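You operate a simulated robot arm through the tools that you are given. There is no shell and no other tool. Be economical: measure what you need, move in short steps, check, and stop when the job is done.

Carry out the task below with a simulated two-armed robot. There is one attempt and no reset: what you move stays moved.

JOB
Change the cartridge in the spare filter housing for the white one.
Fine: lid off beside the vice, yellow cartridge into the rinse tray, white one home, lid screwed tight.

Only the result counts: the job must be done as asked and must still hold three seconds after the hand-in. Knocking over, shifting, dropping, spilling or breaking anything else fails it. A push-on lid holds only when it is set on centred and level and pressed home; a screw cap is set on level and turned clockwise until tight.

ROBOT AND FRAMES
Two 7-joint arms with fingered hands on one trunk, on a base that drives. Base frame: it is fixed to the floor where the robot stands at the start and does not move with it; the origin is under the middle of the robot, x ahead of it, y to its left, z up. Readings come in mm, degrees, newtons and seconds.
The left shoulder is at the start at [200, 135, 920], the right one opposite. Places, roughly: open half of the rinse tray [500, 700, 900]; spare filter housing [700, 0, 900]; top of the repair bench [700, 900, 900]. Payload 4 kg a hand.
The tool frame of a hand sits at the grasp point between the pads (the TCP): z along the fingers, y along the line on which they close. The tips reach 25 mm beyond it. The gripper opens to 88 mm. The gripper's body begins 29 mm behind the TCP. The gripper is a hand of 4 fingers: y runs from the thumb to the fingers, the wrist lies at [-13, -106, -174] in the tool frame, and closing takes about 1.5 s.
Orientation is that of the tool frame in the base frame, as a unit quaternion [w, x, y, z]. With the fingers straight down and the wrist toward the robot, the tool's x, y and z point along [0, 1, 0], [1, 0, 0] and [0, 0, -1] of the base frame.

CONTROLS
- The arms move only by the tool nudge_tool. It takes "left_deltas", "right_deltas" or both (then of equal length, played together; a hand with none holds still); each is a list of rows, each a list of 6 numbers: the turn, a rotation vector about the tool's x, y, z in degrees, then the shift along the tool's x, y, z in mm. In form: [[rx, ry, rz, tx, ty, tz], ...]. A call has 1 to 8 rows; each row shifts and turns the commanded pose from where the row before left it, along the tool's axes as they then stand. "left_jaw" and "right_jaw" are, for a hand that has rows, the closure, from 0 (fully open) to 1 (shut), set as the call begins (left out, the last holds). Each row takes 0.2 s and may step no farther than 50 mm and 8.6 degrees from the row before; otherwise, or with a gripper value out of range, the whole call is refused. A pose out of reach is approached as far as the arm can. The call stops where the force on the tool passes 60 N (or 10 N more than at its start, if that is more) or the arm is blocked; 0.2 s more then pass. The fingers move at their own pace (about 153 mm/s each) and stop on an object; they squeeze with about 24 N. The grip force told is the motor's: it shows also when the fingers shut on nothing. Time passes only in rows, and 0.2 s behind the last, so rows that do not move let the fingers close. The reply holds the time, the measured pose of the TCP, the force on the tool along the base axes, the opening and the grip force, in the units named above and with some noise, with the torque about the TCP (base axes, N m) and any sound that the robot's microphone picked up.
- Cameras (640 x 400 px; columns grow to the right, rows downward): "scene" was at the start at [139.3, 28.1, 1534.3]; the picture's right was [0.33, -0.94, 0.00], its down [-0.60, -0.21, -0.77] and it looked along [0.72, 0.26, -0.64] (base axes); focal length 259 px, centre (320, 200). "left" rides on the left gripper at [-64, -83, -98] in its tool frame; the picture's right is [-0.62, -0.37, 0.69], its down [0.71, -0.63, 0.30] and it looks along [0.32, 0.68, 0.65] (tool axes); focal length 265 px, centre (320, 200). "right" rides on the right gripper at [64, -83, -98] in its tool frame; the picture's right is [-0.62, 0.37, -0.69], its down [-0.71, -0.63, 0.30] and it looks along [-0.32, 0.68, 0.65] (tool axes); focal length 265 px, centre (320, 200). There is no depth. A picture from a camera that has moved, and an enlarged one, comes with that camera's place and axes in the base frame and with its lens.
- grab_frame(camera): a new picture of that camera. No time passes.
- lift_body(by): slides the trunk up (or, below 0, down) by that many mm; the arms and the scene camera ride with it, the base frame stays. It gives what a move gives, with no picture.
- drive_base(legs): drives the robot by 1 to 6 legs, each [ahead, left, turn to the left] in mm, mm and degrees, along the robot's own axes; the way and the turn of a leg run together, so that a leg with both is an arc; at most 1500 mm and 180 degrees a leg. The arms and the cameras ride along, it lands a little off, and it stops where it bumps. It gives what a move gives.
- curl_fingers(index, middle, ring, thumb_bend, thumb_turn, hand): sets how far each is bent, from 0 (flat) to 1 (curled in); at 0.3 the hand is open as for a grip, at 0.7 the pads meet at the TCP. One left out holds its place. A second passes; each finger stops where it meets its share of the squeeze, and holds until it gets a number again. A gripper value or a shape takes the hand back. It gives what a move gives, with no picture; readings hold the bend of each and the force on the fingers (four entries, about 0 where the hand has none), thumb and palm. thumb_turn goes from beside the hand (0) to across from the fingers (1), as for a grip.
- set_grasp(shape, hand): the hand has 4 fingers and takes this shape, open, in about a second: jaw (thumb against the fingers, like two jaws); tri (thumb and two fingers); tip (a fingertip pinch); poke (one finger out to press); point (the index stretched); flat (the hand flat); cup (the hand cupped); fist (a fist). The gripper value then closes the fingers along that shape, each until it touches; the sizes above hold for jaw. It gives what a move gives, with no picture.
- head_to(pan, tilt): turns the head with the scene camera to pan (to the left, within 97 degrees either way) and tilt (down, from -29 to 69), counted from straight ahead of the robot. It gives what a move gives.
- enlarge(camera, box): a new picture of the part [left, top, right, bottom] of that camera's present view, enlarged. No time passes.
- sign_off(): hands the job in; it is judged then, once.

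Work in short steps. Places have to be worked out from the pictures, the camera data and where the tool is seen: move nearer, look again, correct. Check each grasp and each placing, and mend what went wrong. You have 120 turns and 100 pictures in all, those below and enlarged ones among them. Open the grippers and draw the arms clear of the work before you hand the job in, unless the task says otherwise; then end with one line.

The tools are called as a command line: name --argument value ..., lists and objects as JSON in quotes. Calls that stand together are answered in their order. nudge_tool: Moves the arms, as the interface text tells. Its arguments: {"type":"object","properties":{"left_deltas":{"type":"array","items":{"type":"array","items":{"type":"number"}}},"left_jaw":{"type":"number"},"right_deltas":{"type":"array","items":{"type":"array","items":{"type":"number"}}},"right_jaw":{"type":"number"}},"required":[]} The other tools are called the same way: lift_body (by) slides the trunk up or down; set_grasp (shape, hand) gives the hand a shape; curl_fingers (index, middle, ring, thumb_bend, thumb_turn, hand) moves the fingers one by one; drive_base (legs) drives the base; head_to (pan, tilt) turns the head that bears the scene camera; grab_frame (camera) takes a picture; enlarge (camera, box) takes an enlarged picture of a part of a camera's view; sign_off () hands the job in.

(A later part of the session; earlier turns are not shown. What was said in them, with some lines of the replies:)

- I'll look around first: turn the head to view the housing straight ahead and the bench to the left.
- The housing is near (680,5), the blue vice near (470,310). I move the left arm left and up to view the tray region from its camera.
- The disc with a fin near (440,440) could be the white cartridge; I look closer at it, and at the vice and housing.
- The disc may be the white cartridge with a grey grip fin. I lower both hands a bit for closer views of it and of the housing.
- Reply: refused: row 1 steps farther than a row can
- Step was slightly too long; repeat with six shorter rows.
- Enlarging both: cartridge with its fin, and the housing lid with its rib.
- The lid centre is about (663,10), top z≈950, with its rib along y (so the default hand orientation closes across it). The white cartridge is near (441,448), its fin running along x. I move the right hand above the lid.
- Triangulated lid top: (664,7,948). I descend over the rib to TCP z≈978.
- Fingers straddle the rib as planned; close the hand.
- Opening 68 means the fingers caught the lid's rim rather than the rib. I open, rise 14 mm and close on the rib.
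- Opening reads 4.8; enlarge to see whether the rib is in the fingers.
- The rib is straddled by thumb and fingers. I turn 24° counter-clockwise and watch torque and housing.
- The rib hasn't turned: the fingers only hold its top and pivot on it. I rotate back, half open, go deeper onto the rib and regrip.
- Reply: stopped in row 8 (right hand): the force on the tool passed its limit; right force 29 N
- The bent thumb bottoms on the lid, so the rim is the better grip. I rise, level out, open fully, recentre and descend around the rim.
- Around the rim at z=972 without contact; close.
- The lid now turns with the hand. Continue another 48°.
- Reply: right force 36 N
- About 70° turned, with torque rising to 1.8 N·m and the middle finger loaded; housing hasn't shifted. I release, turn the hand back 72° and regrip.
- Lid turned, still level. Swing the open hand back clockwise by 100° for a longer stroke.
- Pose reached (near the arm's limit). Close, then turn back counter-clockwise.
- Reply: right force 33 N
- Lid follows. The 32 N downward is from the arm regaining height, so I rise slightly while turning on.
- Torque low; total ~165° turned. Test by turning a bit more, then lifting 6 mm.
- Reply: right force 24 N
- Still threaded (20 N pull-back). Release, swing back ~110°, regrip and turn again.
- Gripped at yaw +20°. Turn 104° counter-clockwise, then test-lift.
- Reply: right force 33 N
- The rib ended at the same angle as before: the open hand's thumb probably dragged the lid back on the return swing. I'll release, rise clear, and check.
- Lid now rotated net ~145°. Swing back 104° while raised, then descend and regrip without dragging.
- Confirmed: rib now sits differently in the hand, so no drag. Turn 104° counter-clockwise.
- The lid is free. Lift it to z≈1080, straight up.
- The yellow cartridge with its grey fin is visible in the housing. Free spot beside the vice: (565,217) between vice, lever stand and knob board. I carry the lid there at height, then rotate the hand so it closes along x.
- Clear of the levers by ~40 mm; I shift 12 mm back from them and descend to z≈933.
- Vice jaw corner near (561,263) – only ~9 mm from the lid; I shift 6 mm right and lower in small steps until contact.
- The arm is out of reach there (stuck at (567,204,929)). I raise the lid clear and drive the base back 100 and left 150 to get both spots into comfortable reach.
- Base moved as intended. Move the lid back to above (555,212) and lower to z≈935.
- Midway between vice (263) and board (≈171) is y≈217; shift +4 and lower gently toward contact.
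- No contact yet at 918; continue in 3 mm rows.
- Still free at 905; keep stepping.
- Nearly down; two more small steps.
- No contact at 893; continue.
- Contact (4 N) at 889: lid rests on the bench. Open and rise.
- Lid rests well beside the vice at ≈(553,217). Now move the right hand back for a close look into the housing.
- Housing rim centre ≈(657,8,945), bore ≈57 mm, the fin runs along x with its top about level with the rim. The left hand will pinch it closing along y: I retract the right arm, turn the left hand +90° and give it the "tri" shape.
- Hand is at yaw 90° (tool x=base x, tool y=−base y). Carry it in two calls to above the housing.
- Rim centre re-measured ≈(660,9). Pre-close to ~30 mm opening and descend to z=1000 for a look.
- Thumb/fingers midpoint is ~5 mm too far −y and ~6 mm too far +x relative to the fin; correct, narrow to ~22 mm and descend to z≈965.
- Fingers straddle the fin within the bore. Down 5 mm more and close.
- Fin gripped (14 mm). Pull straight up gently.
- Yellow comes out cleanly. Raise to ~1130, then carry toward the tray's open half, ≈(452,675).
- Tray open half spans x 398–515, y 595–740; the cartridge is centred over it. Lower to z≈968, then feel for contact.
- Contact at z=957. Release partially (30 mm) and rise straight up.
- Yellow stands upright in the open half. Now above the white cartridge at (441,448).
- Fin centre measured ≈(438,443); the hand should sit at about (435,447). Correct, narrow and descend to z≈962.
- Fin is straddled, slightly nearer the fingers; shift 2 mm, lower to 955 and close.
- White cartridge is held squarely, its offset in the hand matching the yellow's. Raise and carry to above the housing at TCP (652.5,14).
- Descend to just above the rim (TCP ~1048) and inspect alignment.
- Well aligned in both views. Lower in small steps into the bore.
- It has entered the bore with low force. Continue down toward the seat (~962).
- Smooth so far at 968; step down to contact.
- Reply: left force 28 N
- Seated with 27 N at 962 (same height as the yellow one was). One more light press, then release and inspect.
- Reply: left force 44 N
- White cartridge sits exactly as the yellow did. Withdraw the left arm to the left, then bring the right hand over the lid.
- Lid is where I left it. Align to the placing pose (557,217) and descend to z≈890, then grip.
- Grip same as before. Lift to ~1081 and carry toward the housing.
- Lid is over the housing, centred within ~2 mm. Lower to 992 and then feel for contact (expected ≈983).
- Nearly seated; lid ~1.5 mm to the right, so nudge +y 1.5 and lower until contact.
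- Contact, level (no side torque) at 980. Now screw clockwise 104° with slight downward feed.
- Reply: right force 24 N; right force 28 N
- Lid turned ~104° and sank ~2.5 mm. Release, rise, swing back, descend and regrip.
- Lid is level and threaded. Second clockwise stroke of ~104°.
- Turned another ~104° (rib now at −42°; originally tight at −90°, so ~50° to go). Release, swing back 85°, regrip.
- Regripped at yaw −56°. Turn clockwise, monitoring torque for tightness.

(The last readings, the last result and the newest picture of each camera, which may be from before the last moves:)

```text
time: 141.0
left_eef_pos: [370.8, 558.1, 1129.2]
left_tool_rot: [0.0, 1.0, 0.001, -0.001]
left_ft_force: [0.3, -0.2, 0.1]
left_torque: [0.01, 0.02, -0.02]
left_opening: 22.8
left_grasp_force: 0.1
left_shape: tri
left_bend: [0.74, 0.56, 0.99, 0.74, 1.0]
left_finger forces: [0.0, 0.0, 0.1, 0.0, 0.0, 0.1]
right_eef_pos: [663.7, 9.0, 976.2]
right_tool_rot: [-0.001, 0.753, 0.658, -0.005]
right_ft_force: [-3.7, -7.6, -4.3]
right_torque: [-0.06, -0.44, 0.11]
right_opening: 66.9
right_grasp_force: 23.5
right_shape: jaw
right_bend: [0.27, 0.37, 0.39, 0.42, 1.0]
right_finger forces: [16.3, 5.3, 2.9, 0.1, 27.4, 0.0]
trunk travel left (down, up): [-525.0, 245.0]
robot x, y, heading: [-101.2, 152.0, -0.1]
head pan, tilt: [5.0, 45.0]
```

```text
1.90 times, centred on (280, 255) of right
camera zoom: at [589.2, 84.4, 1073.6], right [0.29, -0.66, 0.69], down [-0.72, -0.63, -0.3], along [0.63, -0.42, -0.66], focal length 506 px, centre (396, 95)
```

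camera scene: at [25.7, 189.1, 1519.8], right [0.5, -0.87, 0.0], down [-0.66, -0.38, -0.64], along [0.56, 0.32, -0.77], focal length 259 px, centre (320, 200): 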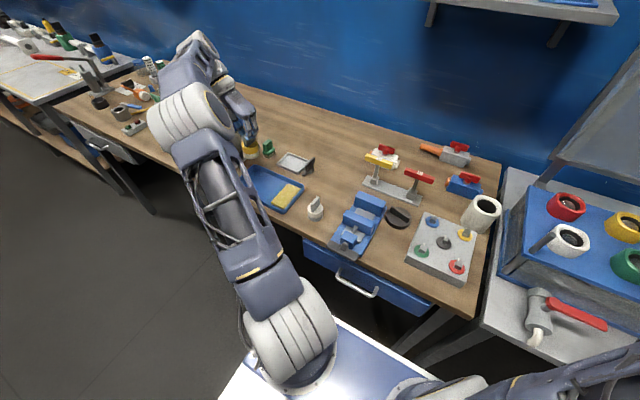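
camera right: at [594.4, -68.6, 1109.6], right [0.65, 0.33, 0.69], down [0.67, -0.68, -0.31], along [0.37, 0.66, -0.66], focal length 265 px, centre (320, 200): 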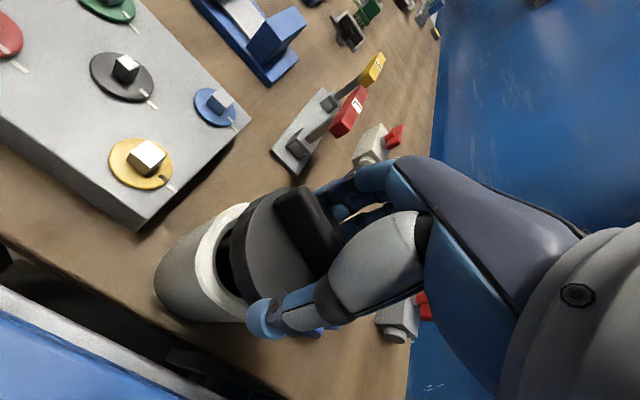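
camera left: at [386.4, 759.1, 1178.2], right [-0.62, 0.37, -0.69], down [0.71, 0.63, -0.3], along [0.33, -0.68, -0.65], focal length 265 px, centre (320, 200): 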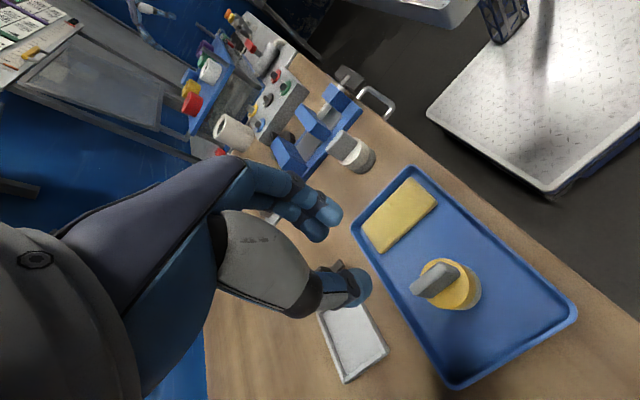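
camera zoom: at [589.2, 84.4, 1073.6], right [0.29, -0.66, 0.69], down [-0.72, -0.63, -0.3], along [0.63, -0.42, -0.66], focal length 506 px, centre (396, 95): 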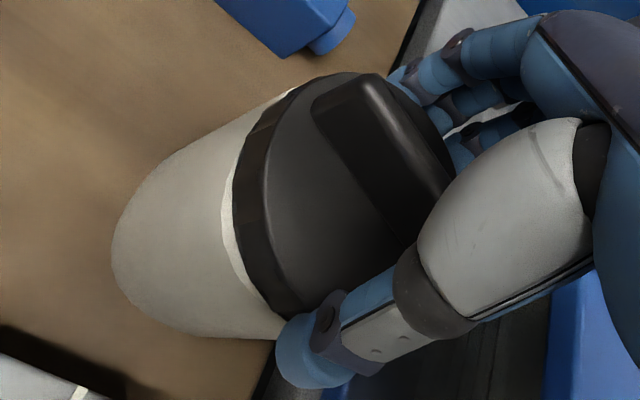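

Still turning easily. Continue 16°, checking torque.

nudge_tool --right_deltas '[[0, 0, 8, 0, 0, 0], [0, 0, 6, 0, 0, 0]]'

nudge_tool --right_deltas '[[0, 0, 0, 0, 0, 0], [0, 0, 0, 0, 0, 0], [0, 0, 0, 0, 0, 0], [0, 0, 0, 0, 0, -20], [0, 0, 0, 0, 0, -20], [0, 0, -8.5, 0, 0, 0], [0, 0, -8.5, 0, 0, 0], [0, 0, -8.5, 0, 0, 0]]' --right_jaw 0

nudge_tool --right_deltas '[[0, 0, -8.5, 0, 0, 0], [0, 0, -8.5, 0, 0, 0], [0, 0, -8.5, 0, 0, 0], [0, 0, -8.5, 0, 0, 0], [0, 0, -8.5, 0, 0, 0], [0, 0, -8.5, 0, 0, 0], [0, 0, 0, 0, 0, 20], [0, 0, 0, 0, 0, 22]]'

nudge_tool --right_deltas '[[0, 0, 0, 0, 0, 0], [0, 0, 0, 0, 0, 0], [0, 0, 0, 0, 0, 0], [0, 0, 0, 0, 0, 0], [0, 0, 0, 0, 0, 0]]' --right_jaw 1

nudge_tool --right_deltas '[[0, 0, 8, 0, 0, 0], [0, 0, 8, 0, 0, 0], [0, 0, 8, 0, 0, 0]]'

nudge_tool --right_deltas '[[0, 0, 8, 0, 0, 0], [0, 0, 8, 0, 0, 0]]'

```text
time: 141.6
left_eef_pos: [371.0, 559.2, 1129.6]
left_tool_rot: [0.0, 1.0, 0.001, 0.0]
left_ft_force: [0.1, 0.3, -0.5]
left_torque: [-0.03, -0.02, -0.01]
left_opening: 22.8
left_grasp_force: 0.0
left_shape: tri
left_bend: [0.74, 0.56, 0.99, 0.74, 1.0]
left_finger forces: [0.0, 0.1, 0.0, 0.0, 0.1, 0.0]
right_eef_pos: [662.3, 11.3, 975.2]
right_tool_rot: [0.001, 0.827, 0.562, -0.004]
right_ft_force: [-3.2, -4.6, -6.7]
right_torque: [-0.08, -0.65, 0.52]
right_opening: 68.0
right_grasp_force: 23.9
right_shape: jaw
right_bend: [0.73, 0.35, 0.37, 0.42, 1.0]
right_finger forces: [15.7, 7.8, 3.7, 0.0, 28.1, 0.0]
trunk travel left (down, up): [-525.0, 245.0]
robot x, y, heading: [-100.4, 151.5, -0.1]
head pan, tilt: [5.0, 45.0]
```

```text
time: 143.4
left_eef_pos: [370.3, 560.1, 1128.6]
left_tool_rot: [0.0, 1.0, 0.001, 0.0]
left_ft_force: [-0.1, -1.0, 0.0]
left_torque: [0.01, 0.0, -0.01]
left_opening: 22.4
left_grasp_force: 0.0
left_shape: tri
left_bend: [0.74, 0.56, 0.99, 0.74, 1.0]
left_finger forces: [0.0, 0.0, 0.0, 0.0, 0.1, 0.1]
right_eef_pos: [663.3, 12.0, 1015.2]
right_tool_rot: [0.0, 0.681, 0.733, -0.004]
right_ft_force: [1.0, -0.6, 0.6]
right_torque: [-0.01, 0.05, 0.0]
right_opening: 87.6
right_grasp_force: 0.0
right_shape: jaw
right_bend: [0.3, 0.3, 0.3, 0.3, 0.98]
right_finger forces: [0.0, 0.1, 0.0, 0.0, 0.0, 0.0]
trunk travel left (down, up): [-525.0, 245.0]
robot x, y, heading: [-100.3, 153.6, 0.2]
head pan, tilt: [5.0, 45.0]
```

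```text
time: 145.2
left_eef_pos: [369.4, 558.7, 1128.0]
left_tool_rot: [0.0, 1.0, 0.001, 0.0]
left_ft_force: [0.3, 0.1, 0.4]
left_torque: [0.03, 0.02, -0.02]
left_opening: 22.7
left_grasp_force: 0.0
left_shape: tri
left_bend: [0.74, 0.56, 0.99, 0.74, 1.0]
left_finger forces: [0.0, 0.1, 0.0, 0.1, 0.0, 0.0]
right_eef_pos: [663.7, 9.6, 976.4]
right_tool_rot: [-0.001, 0.301, 0.954, -0.003]
right_ft_force: [-3.4, -4.3, 11.6]
right_torque: [-0.22, 0.2, 0.04]
right_opening: 88.1
right_grasp_force: 0.1
right_shape: jaw
right_bend: [0.3, 0.3, 0.3, 0.27, 0.98]
right_finger forces: [1.0, 0.1, 0.0, 0.1, 9.0, 0.0]
trunk travel left (down, up): [-525.0, 245.0]
robot x, y, heading: [-99.7, 151.2, -0.1]
head pan, tilt: [5.0, 45.0]
```

```text
time: 146.4
left_eef_pos: [370.2, 558.9, 1128.8]
left_tool_rot: [0.0, 1.0, 0.0, 0.0]
left_ft_force: [0.6, 0.2, 0.1]
left_torque: [0.0, 0.0, 0.01]
left_opening: 22.8
left_grasp_force: 0.0
left_shape: tri
left_bend: [0.74, 0.56, 0.99, 0.74, 1.0]
left_finger forces: [0.0, 0.0, 0.0, 0.0, 0.0, 0.0]
right_eef_pos: [664.1, 8.6, 975.2]
right_tool_rot: [-0.002, 0.301, 0.954, -0.003]
right_ft_force: [-5.7, -20.6, 21.2]
right_torque: [0.34, -0.38, -0.11]
right_opening: 69.9
right_grasp_force: 24.0
right_shape: jaw
right_bend: [0.28, 0.33, 0.35, 0.48, 0.99]
right_finger forces: [12.5, 10.0, 0.1, 0.1, 38.4, 0.0]
trunk travel left (down, up): [-525.0, 245.0]
robot x, y, heading: [-103.0, 149.7, 0.1]
head pan, tilt: [5.0, 45.0]
```

```text
time: 147.2
left_eef_pos: [370.6, 559.7, 1129.2]
left_tool_rot: [-0.001, 1.0, 0.001, 0.0]
left_ft_force: [0.5, -0.1, -0.6]
left_torque: [0.03, 0.0, -0.01]
left_opening: 22.8
left_grasp_force: 0.1
left_shape: tri
left_bend: [0.74, 0.56, 0.99, 0.74, 1.0]
left_finger forces: [0.0, 0.1, 0.0, 0.0, 0.0, 0.0]
right_eef_pos: [661.1, 13.0, 972.8]
right_tool_rot: [-0.004, 0.492, 0.87, -0.004]
right_ft_force: [-17.4, -6.7, 15.4]
right_torque: [1.09, -0.45, 1.19]
right_opening: 67.4
right_grasp_force: 23.5
right_shape: jaw
right_bend: [0.29, 0.36, 0.35, 0.48, 1.0]
right_finger forces: [34.1, 7.7, 0.0, 0.0, 29.4, 0.1]
trunk travel left (down, up): [-525.0, 245.0]
robot x, y, heading: [-100.0, 150.6, 0.3]
head pan, tilt: [5.0, 45.0]
```

```text
time: 147.8
left_eef_pos: [369.6, 559.2, 1129.1]
left_tool_rot: [0.0, 1.0, 0.001, 0.0]
left_ft_force: [-1.1, 0.2, -0.2]
left_torque: [-0.01, 0.0, 0.04]
left_opening: 23.0
left_grasp_force: 0.0
left_shape: tri
left_bend: [0.74, 0.56, 0.99, 0.74, 1.0]
left_finger forces: [0.0, 0.0, 0.0, 0.0, 0.1, 0.0]
right_eef_pos: [662.1, 13.0, 971.9]
right_tool_rot: [-0.004, 0.607, 0.794, -0.005]
right_ft_force: [-19.7, 1.4, 6.0]
right_torque: [1.29, -0.12, 2.2]
right_opening: 67.9
right_grasp_force: 23.8
right_shape: jaw
right_bend: [0.29, 0.36, 0.35, 0.48, 1.0]
right_finger forces: [42.7, 7.1, 0.0, 0.1, 30.5, 0.0]
trunk travel left (down, up): [-525.0, 245.0]
robot x, y, heading: [-97.8, 150.4, 0.1]
head pan, tilt: [5.0, 45.0]
```

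Torque has risen to 2.2 N·m; check how far the lid has turned.

enlarge --camera "scene" --box '[350, 150, 430, 230]'

```text
5.00 times, centred on (390, 190) of scene
camera zoom: at [39.0, 157.7, 1526.7], right [0.09, -1.0, 0.0], down [-0.7, -0.06, -0.71], along [0.7, 0.06, -0.71], focal length 1293 px, centre (-30, 250)
```

zoom: 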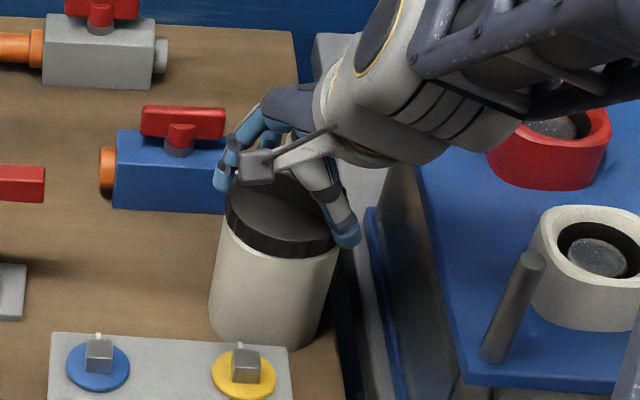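

Lid is flush and level. One more tightening nudge to see whether it still yields.

nudge_tool --right_deltas '[[0, 0, 6, 0, 0, 0]]'

nudge_tool --right_deltas '[[0, 0, 6, 0, 0, 0], [0, 0, 0, 0, 0, 0]]'

enlarge --camera "right" --box '[140, 150, 420, 360]'

```text
time: 148.2
left_eef_pos: [370.3, 558.9, 1129.1]
left_tool_rot: [0.0, 1.0, 0.001, 0.0]
left_ft_force: [-0.2, -0.4, 0.2]
left_torque: [0.01, 0.0, -0.04]
left_opening: 22.4
left_grasp_force: 0.1
left_shape: tri
left_bend: [0.74, 0.56, 0.99, 0.74, 1.0]
left_finger forces: [0.1, 0.0, 0.0, 0.0, 0.0, 0.1]
right_eef_pos: [661.6, 14.9, 971.7]
right_tool_rot: [-0.004, 0.647, 0.763, -0.005]
right_ft_force: [-24.5, 14.0, 4.6]
right_torque: [1.69, -0.01, 3.22]
right_opening: 68.8
right_grasp_force: 24.3
right_shape: jaw
right_bend: [0.3, 0.36, 0.36, 0.48, 1.0]
right_finger forces: [60.4, 8.1, 2.6, 0.0, 31.7, 0.1]
trunk travel left (down, up): [-525.0, 245.0]
robot x, y, heading: [-100.5, 150.6, 0.1]
head pan, tilt: [5.0, 45.0]
```

```text
time: 148.8
left_eef_pos: [370.8, 558.2, 1129.8]
left_tool_rot: [0.0, 1.0, 0.0, 0.0]
left_ft_force: [-0.8, -0.2, 0.1]
left_torque: [-0.02, -0.04, 0.03]
left_opening: 23.1
left_grasp_force: 0.0
left_shape: tri
left_bend: [0.74, 0.56, 0.99, 0.74, 1.0]
left_finger forces: [0.0, 0.1, 0.1, 0.1, 0.1, 0.0]
right_eef_pos: [665.0, 4.3, 974.7]
right_tool_rot: [0.002, 0.692, 0.722, -0.002]
right_ft_force: [-2.6, -18.5, 4.1]
right_torque: [-0.14, -0.09, 0.46]
right_opening: 65.3
right_grasp_force: 23.8
right_shape: jaw
right_bend: [0.71, 0.4, 0.36, 0.5, 1.0]
right_finger forces: [10.7, 4.4, 0.1, 0.1, 27.9, 0.0]
trunk travel left (down, up): [-525.0, 245.0]
robot x, y, heading: [-100.5, 150.1, 0.0]
head pan, tilt: [5.0, 45.0]
```

```text
1.90 times, centred on (280, 255) of right
camera zoom: at [578.5, 65.2, 1072.8], right [0.39, -0.6, 0.7], down [-0.6, -0.74, -0.3], along [0.7, -0.3, -0.65], focal length 506 px, centre (396, 95)
```

zoom: 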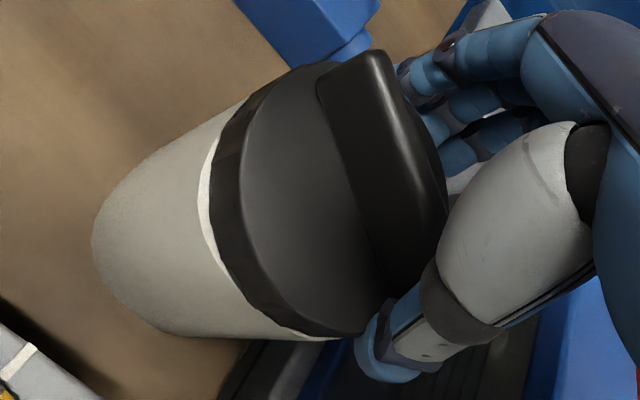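

Torque peaked at 3.2 N·m and then the fingers slipped while the lid stayed put (rib ~28° past its original tight angle): it is tight. Release and raise the hand clear.

nudge_tool --right_deltas '[[0, 0, 0, 0, 0, 0], [0, 0, 0, 0, 0, 0], [0, 0, 0, 0, 0, 0], [0, 0, 0, 0, 0, -20], [0, 0, 0, 0, 0, -40], [0, 0, 0, 0, 0, -40], [0, 0, 0, 0, 0, -40], [0, 0, 0, -40, -20, 0]]' --right_jaw 0

nudge_tool --right_deltas '[[0, 0, 0, -40, -20, 0], [0, 0, 0, -40, -20, 0], [0, 0, 0, -40, -20, 0], [0, 0, 0, -40, -20, 0]]'

enlarge --camera "scene" --box '[350, 150, 430, 230]'

```text
time: 150.6
left_eef_pos: [370.3, 560.0, 1127.3]
left_tool_rot: [0.0, 1.0, 0.001, 0.0]
left_ft_force: [-0.3, -0.4, -0.3]
left_torque: [-0.07, 0.02, -0.01]
left_opening: 23.2
left_grasp_force: 0.1
left_shape: tri
left_bend: [0.74, 0.56, 0.99, 0.74, 1.0]
left_finger forces: [0.1, 0.0, 0.2, 0.0, 0.0, 0.1]
right_eef_pos: [646.9, -27.3, 1114.1]
right_tool_rot: [-0.002, 0.688, 0.726, -0.004]
right_ft_force: [0.6, 0.1, 0.9]
right_torque: [0.02, 0.0, 0.0]
right_opening: 88.0
right_grasp_force: 0.0
right_shape: jaw
right_bend: [0.3, 0.3, 0.3, 0.3, 0.97]
right_finger forces: [0.0, 0.1, 0.0, 0.1, 0.0, 0.0]
trunk travel left (down, up): [-525.0, 245.0]
robot x, y, heading: [-97.9, 151.5, 0.3]
head pan, tilt: [5.0, 45.0]
```

```text
time: 151.6
left_eef_pos: [370.2, 559.7, 1129.0]
left_tool_rot: [0.0, 1.0, 0.001, 0.0]
left_ft_force: [0.7, -0.2, -0.5]
left_torque: [0.0, -0.04, 0.03]
left_opening: 22.7
left_grasp_force: 0.1
left_shape: tri
left_bend: [0.74, 0.56, 0.99, 0.74, 1.0]
left_finger forces: [0.1, 0.0, 0.0, 0.0, 0.1, 0.1]
right_eef_pos: [575.1, -193.2, 1115.1]
right_tool_rot: [-0.002, 0.688, 0.726, -0.003]
right_ft_force: [0.1, 0.3, 0.4]
right_torque: [-0.03, -0.02, 0.0]
right_opening: 87.8
right_grasp_force: 0.0
right_shape: jaw
right_bend: [0.3, 0.3, 0.3, 0.3, 0.97]
right_finger forces: [0.1, 0.0, 0.0, 0.0, 0.0, 0.0]
trunk travel left (down, up): [-525.0, 245.0]
robot x, y, heading: [-94.5, 151.8, 0.1]
head pan, tilt: [5.0, 45.0]
```

```text
5.00 times, centred on (390, 190) of scene
camera zoom: at [40.0, 158.1, 1526.8], right [0.09, -1.0, 0.0], down [-0.7, -0.06, -0.71], along [0.7, 0.06, -0.71], focal length 1293 px, centre (-30, 250)
```

zoom: 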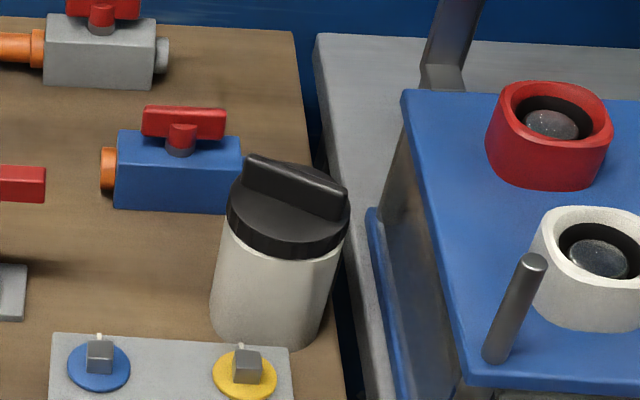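

Lid is level, flush, centred. Open the left hand too and take one wide check view.

nudge_tool --left_deltas '[[0, 0, 0, -20, -10, -30], [0, 0, 0, -20, -10, -30], [0, 0, 0, 0, 0, 0]]' --left_jaw 0

head_to --pan 15 --tilt 45

grab_frame --camera "scene"

grab_frame --camera "left"

```text
time: 152.4
left_eef_pos: [330.9, 579.9, 1190.4]
left_tool_rot: [0.0, 1.0, 0.001, 0.0]
left_ft_force: [-0.4, -0.1, 0.3]
left_torque: [0.01, -0.02, 0.0]
left_opening: 88.0
left_grasp_force: 0.0
left_shape: tri
left_bend: [0.3, 0.3, 0.99, 0.3, 0.98]
left_finger forces: [0.0, 0.0, 0.0, 0.0, 0.0, 0.0]
right_eef_pos: [575.0, -193.1, 1115.6]
right_tool_rot: [-0.001, 0.688, 0.726, -0.004]
right_ft_force: [-0.4, -0.7, -0.1]
right_torque: [0.01, -0.01, -0.03]
right_opening: 88.3
right_grasp_force: 0.0
right_shape: jaw
right_bend: [0.3, 0.3, 0.3, 0.3, 0.97]
right_finger forces: [0.1, 0.0, 0.0, 0.1, 0.0, 0.0]
trunk travel left (down, up): [-525.0, 245.0]
robot x, y, heading: [-101.8, 154.0, 0.2]
head pan, tilt: [5.0, 45.0]
```

```text
time: 153.1
left_eef_pos: [330.4, 579.0, 1187.8]
left_tool_rot: [0.0, 1.0, 0.001, 0.0]
left_ft_force: [-0.4, 1.1, 0.1]
left_torque: [-0.01, -0.01, 0.02]
left_opening: 87.8
left_grasp_force: 0.1
left_shape: tri
left_bend: [0.3, 0.3, 0.99, 0.3, 0.98]
left_finger forces: [0.1, 0.0, 0.0, 0.0, 0.0, 0.0]
right_eef_pos: [575.2, -193.6, 1114.7]
right_tool_rot: [-0.001, 0.689, 0.725, -0.003]
right_ft_force: [-0.3, 0.0, -0.2]
right_torque: [0.01, -0.01, -0.03]
right_opening: 87.9
right_grasp_force: 0.2
right_shape: jaw
right_bend: [0.3, 0.3, 0.3, 0.3, 0.97]
right_finger forces: [0.0, 0.0, 0.0, 0.1, 0.0, 0.1]
trunk travel left (down, up): [-525.0, 245.0]
robot x, y, heading: [-99.9, 155.4, 0.0]
head pan, tilt: [15.0, 45.0]
```

```text
2 pictures are left
camera scene: at [37.4, 171.6, 1526.8], right [0.26, -0.97, 0.0], down [-0.68, -0.18, -0.71], along [0.68, 0.18, -0.71], focal length 259 px, centre (320, 200)
```

scene: 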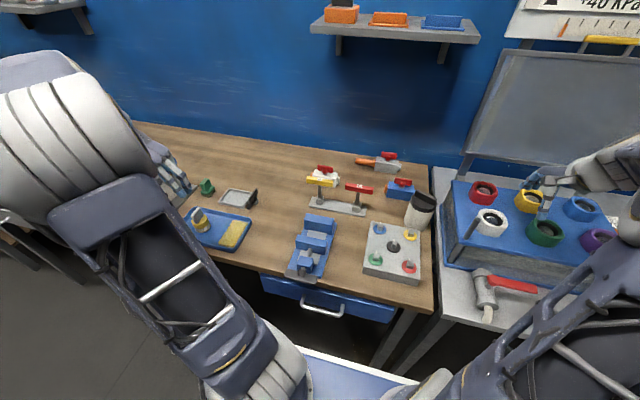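

```text
1 pictures are left
camera left: at [265.5, 663.4, 1285.5], right [-0.62, 0.37, -0.69], down [0.71, 0.63, -0.3], along [0.33, -0.68, -0.65], focal length 265 px, centre (320, 200)
```

left: 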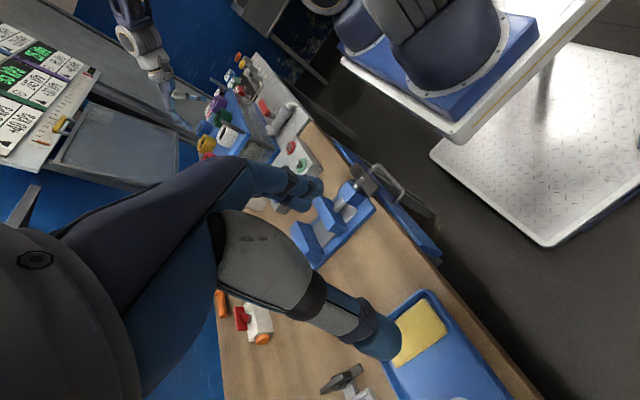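

Yellow stands in the tray, the lid is on and tight, nothing else was disturbed, and both hands are open and clear. Handing in.

sign_off

```text
The job is handed in.
```

The white cartridge is seated in the spare filter housing, the yellow one is in the open half of the rinse tray, and the lid is screwed back on. The lid took 3.2 N·m without turning further and looks level, so I judged it tight. I handed the job in with both hands open and clear, and nothing else looked moved in the last pictures.
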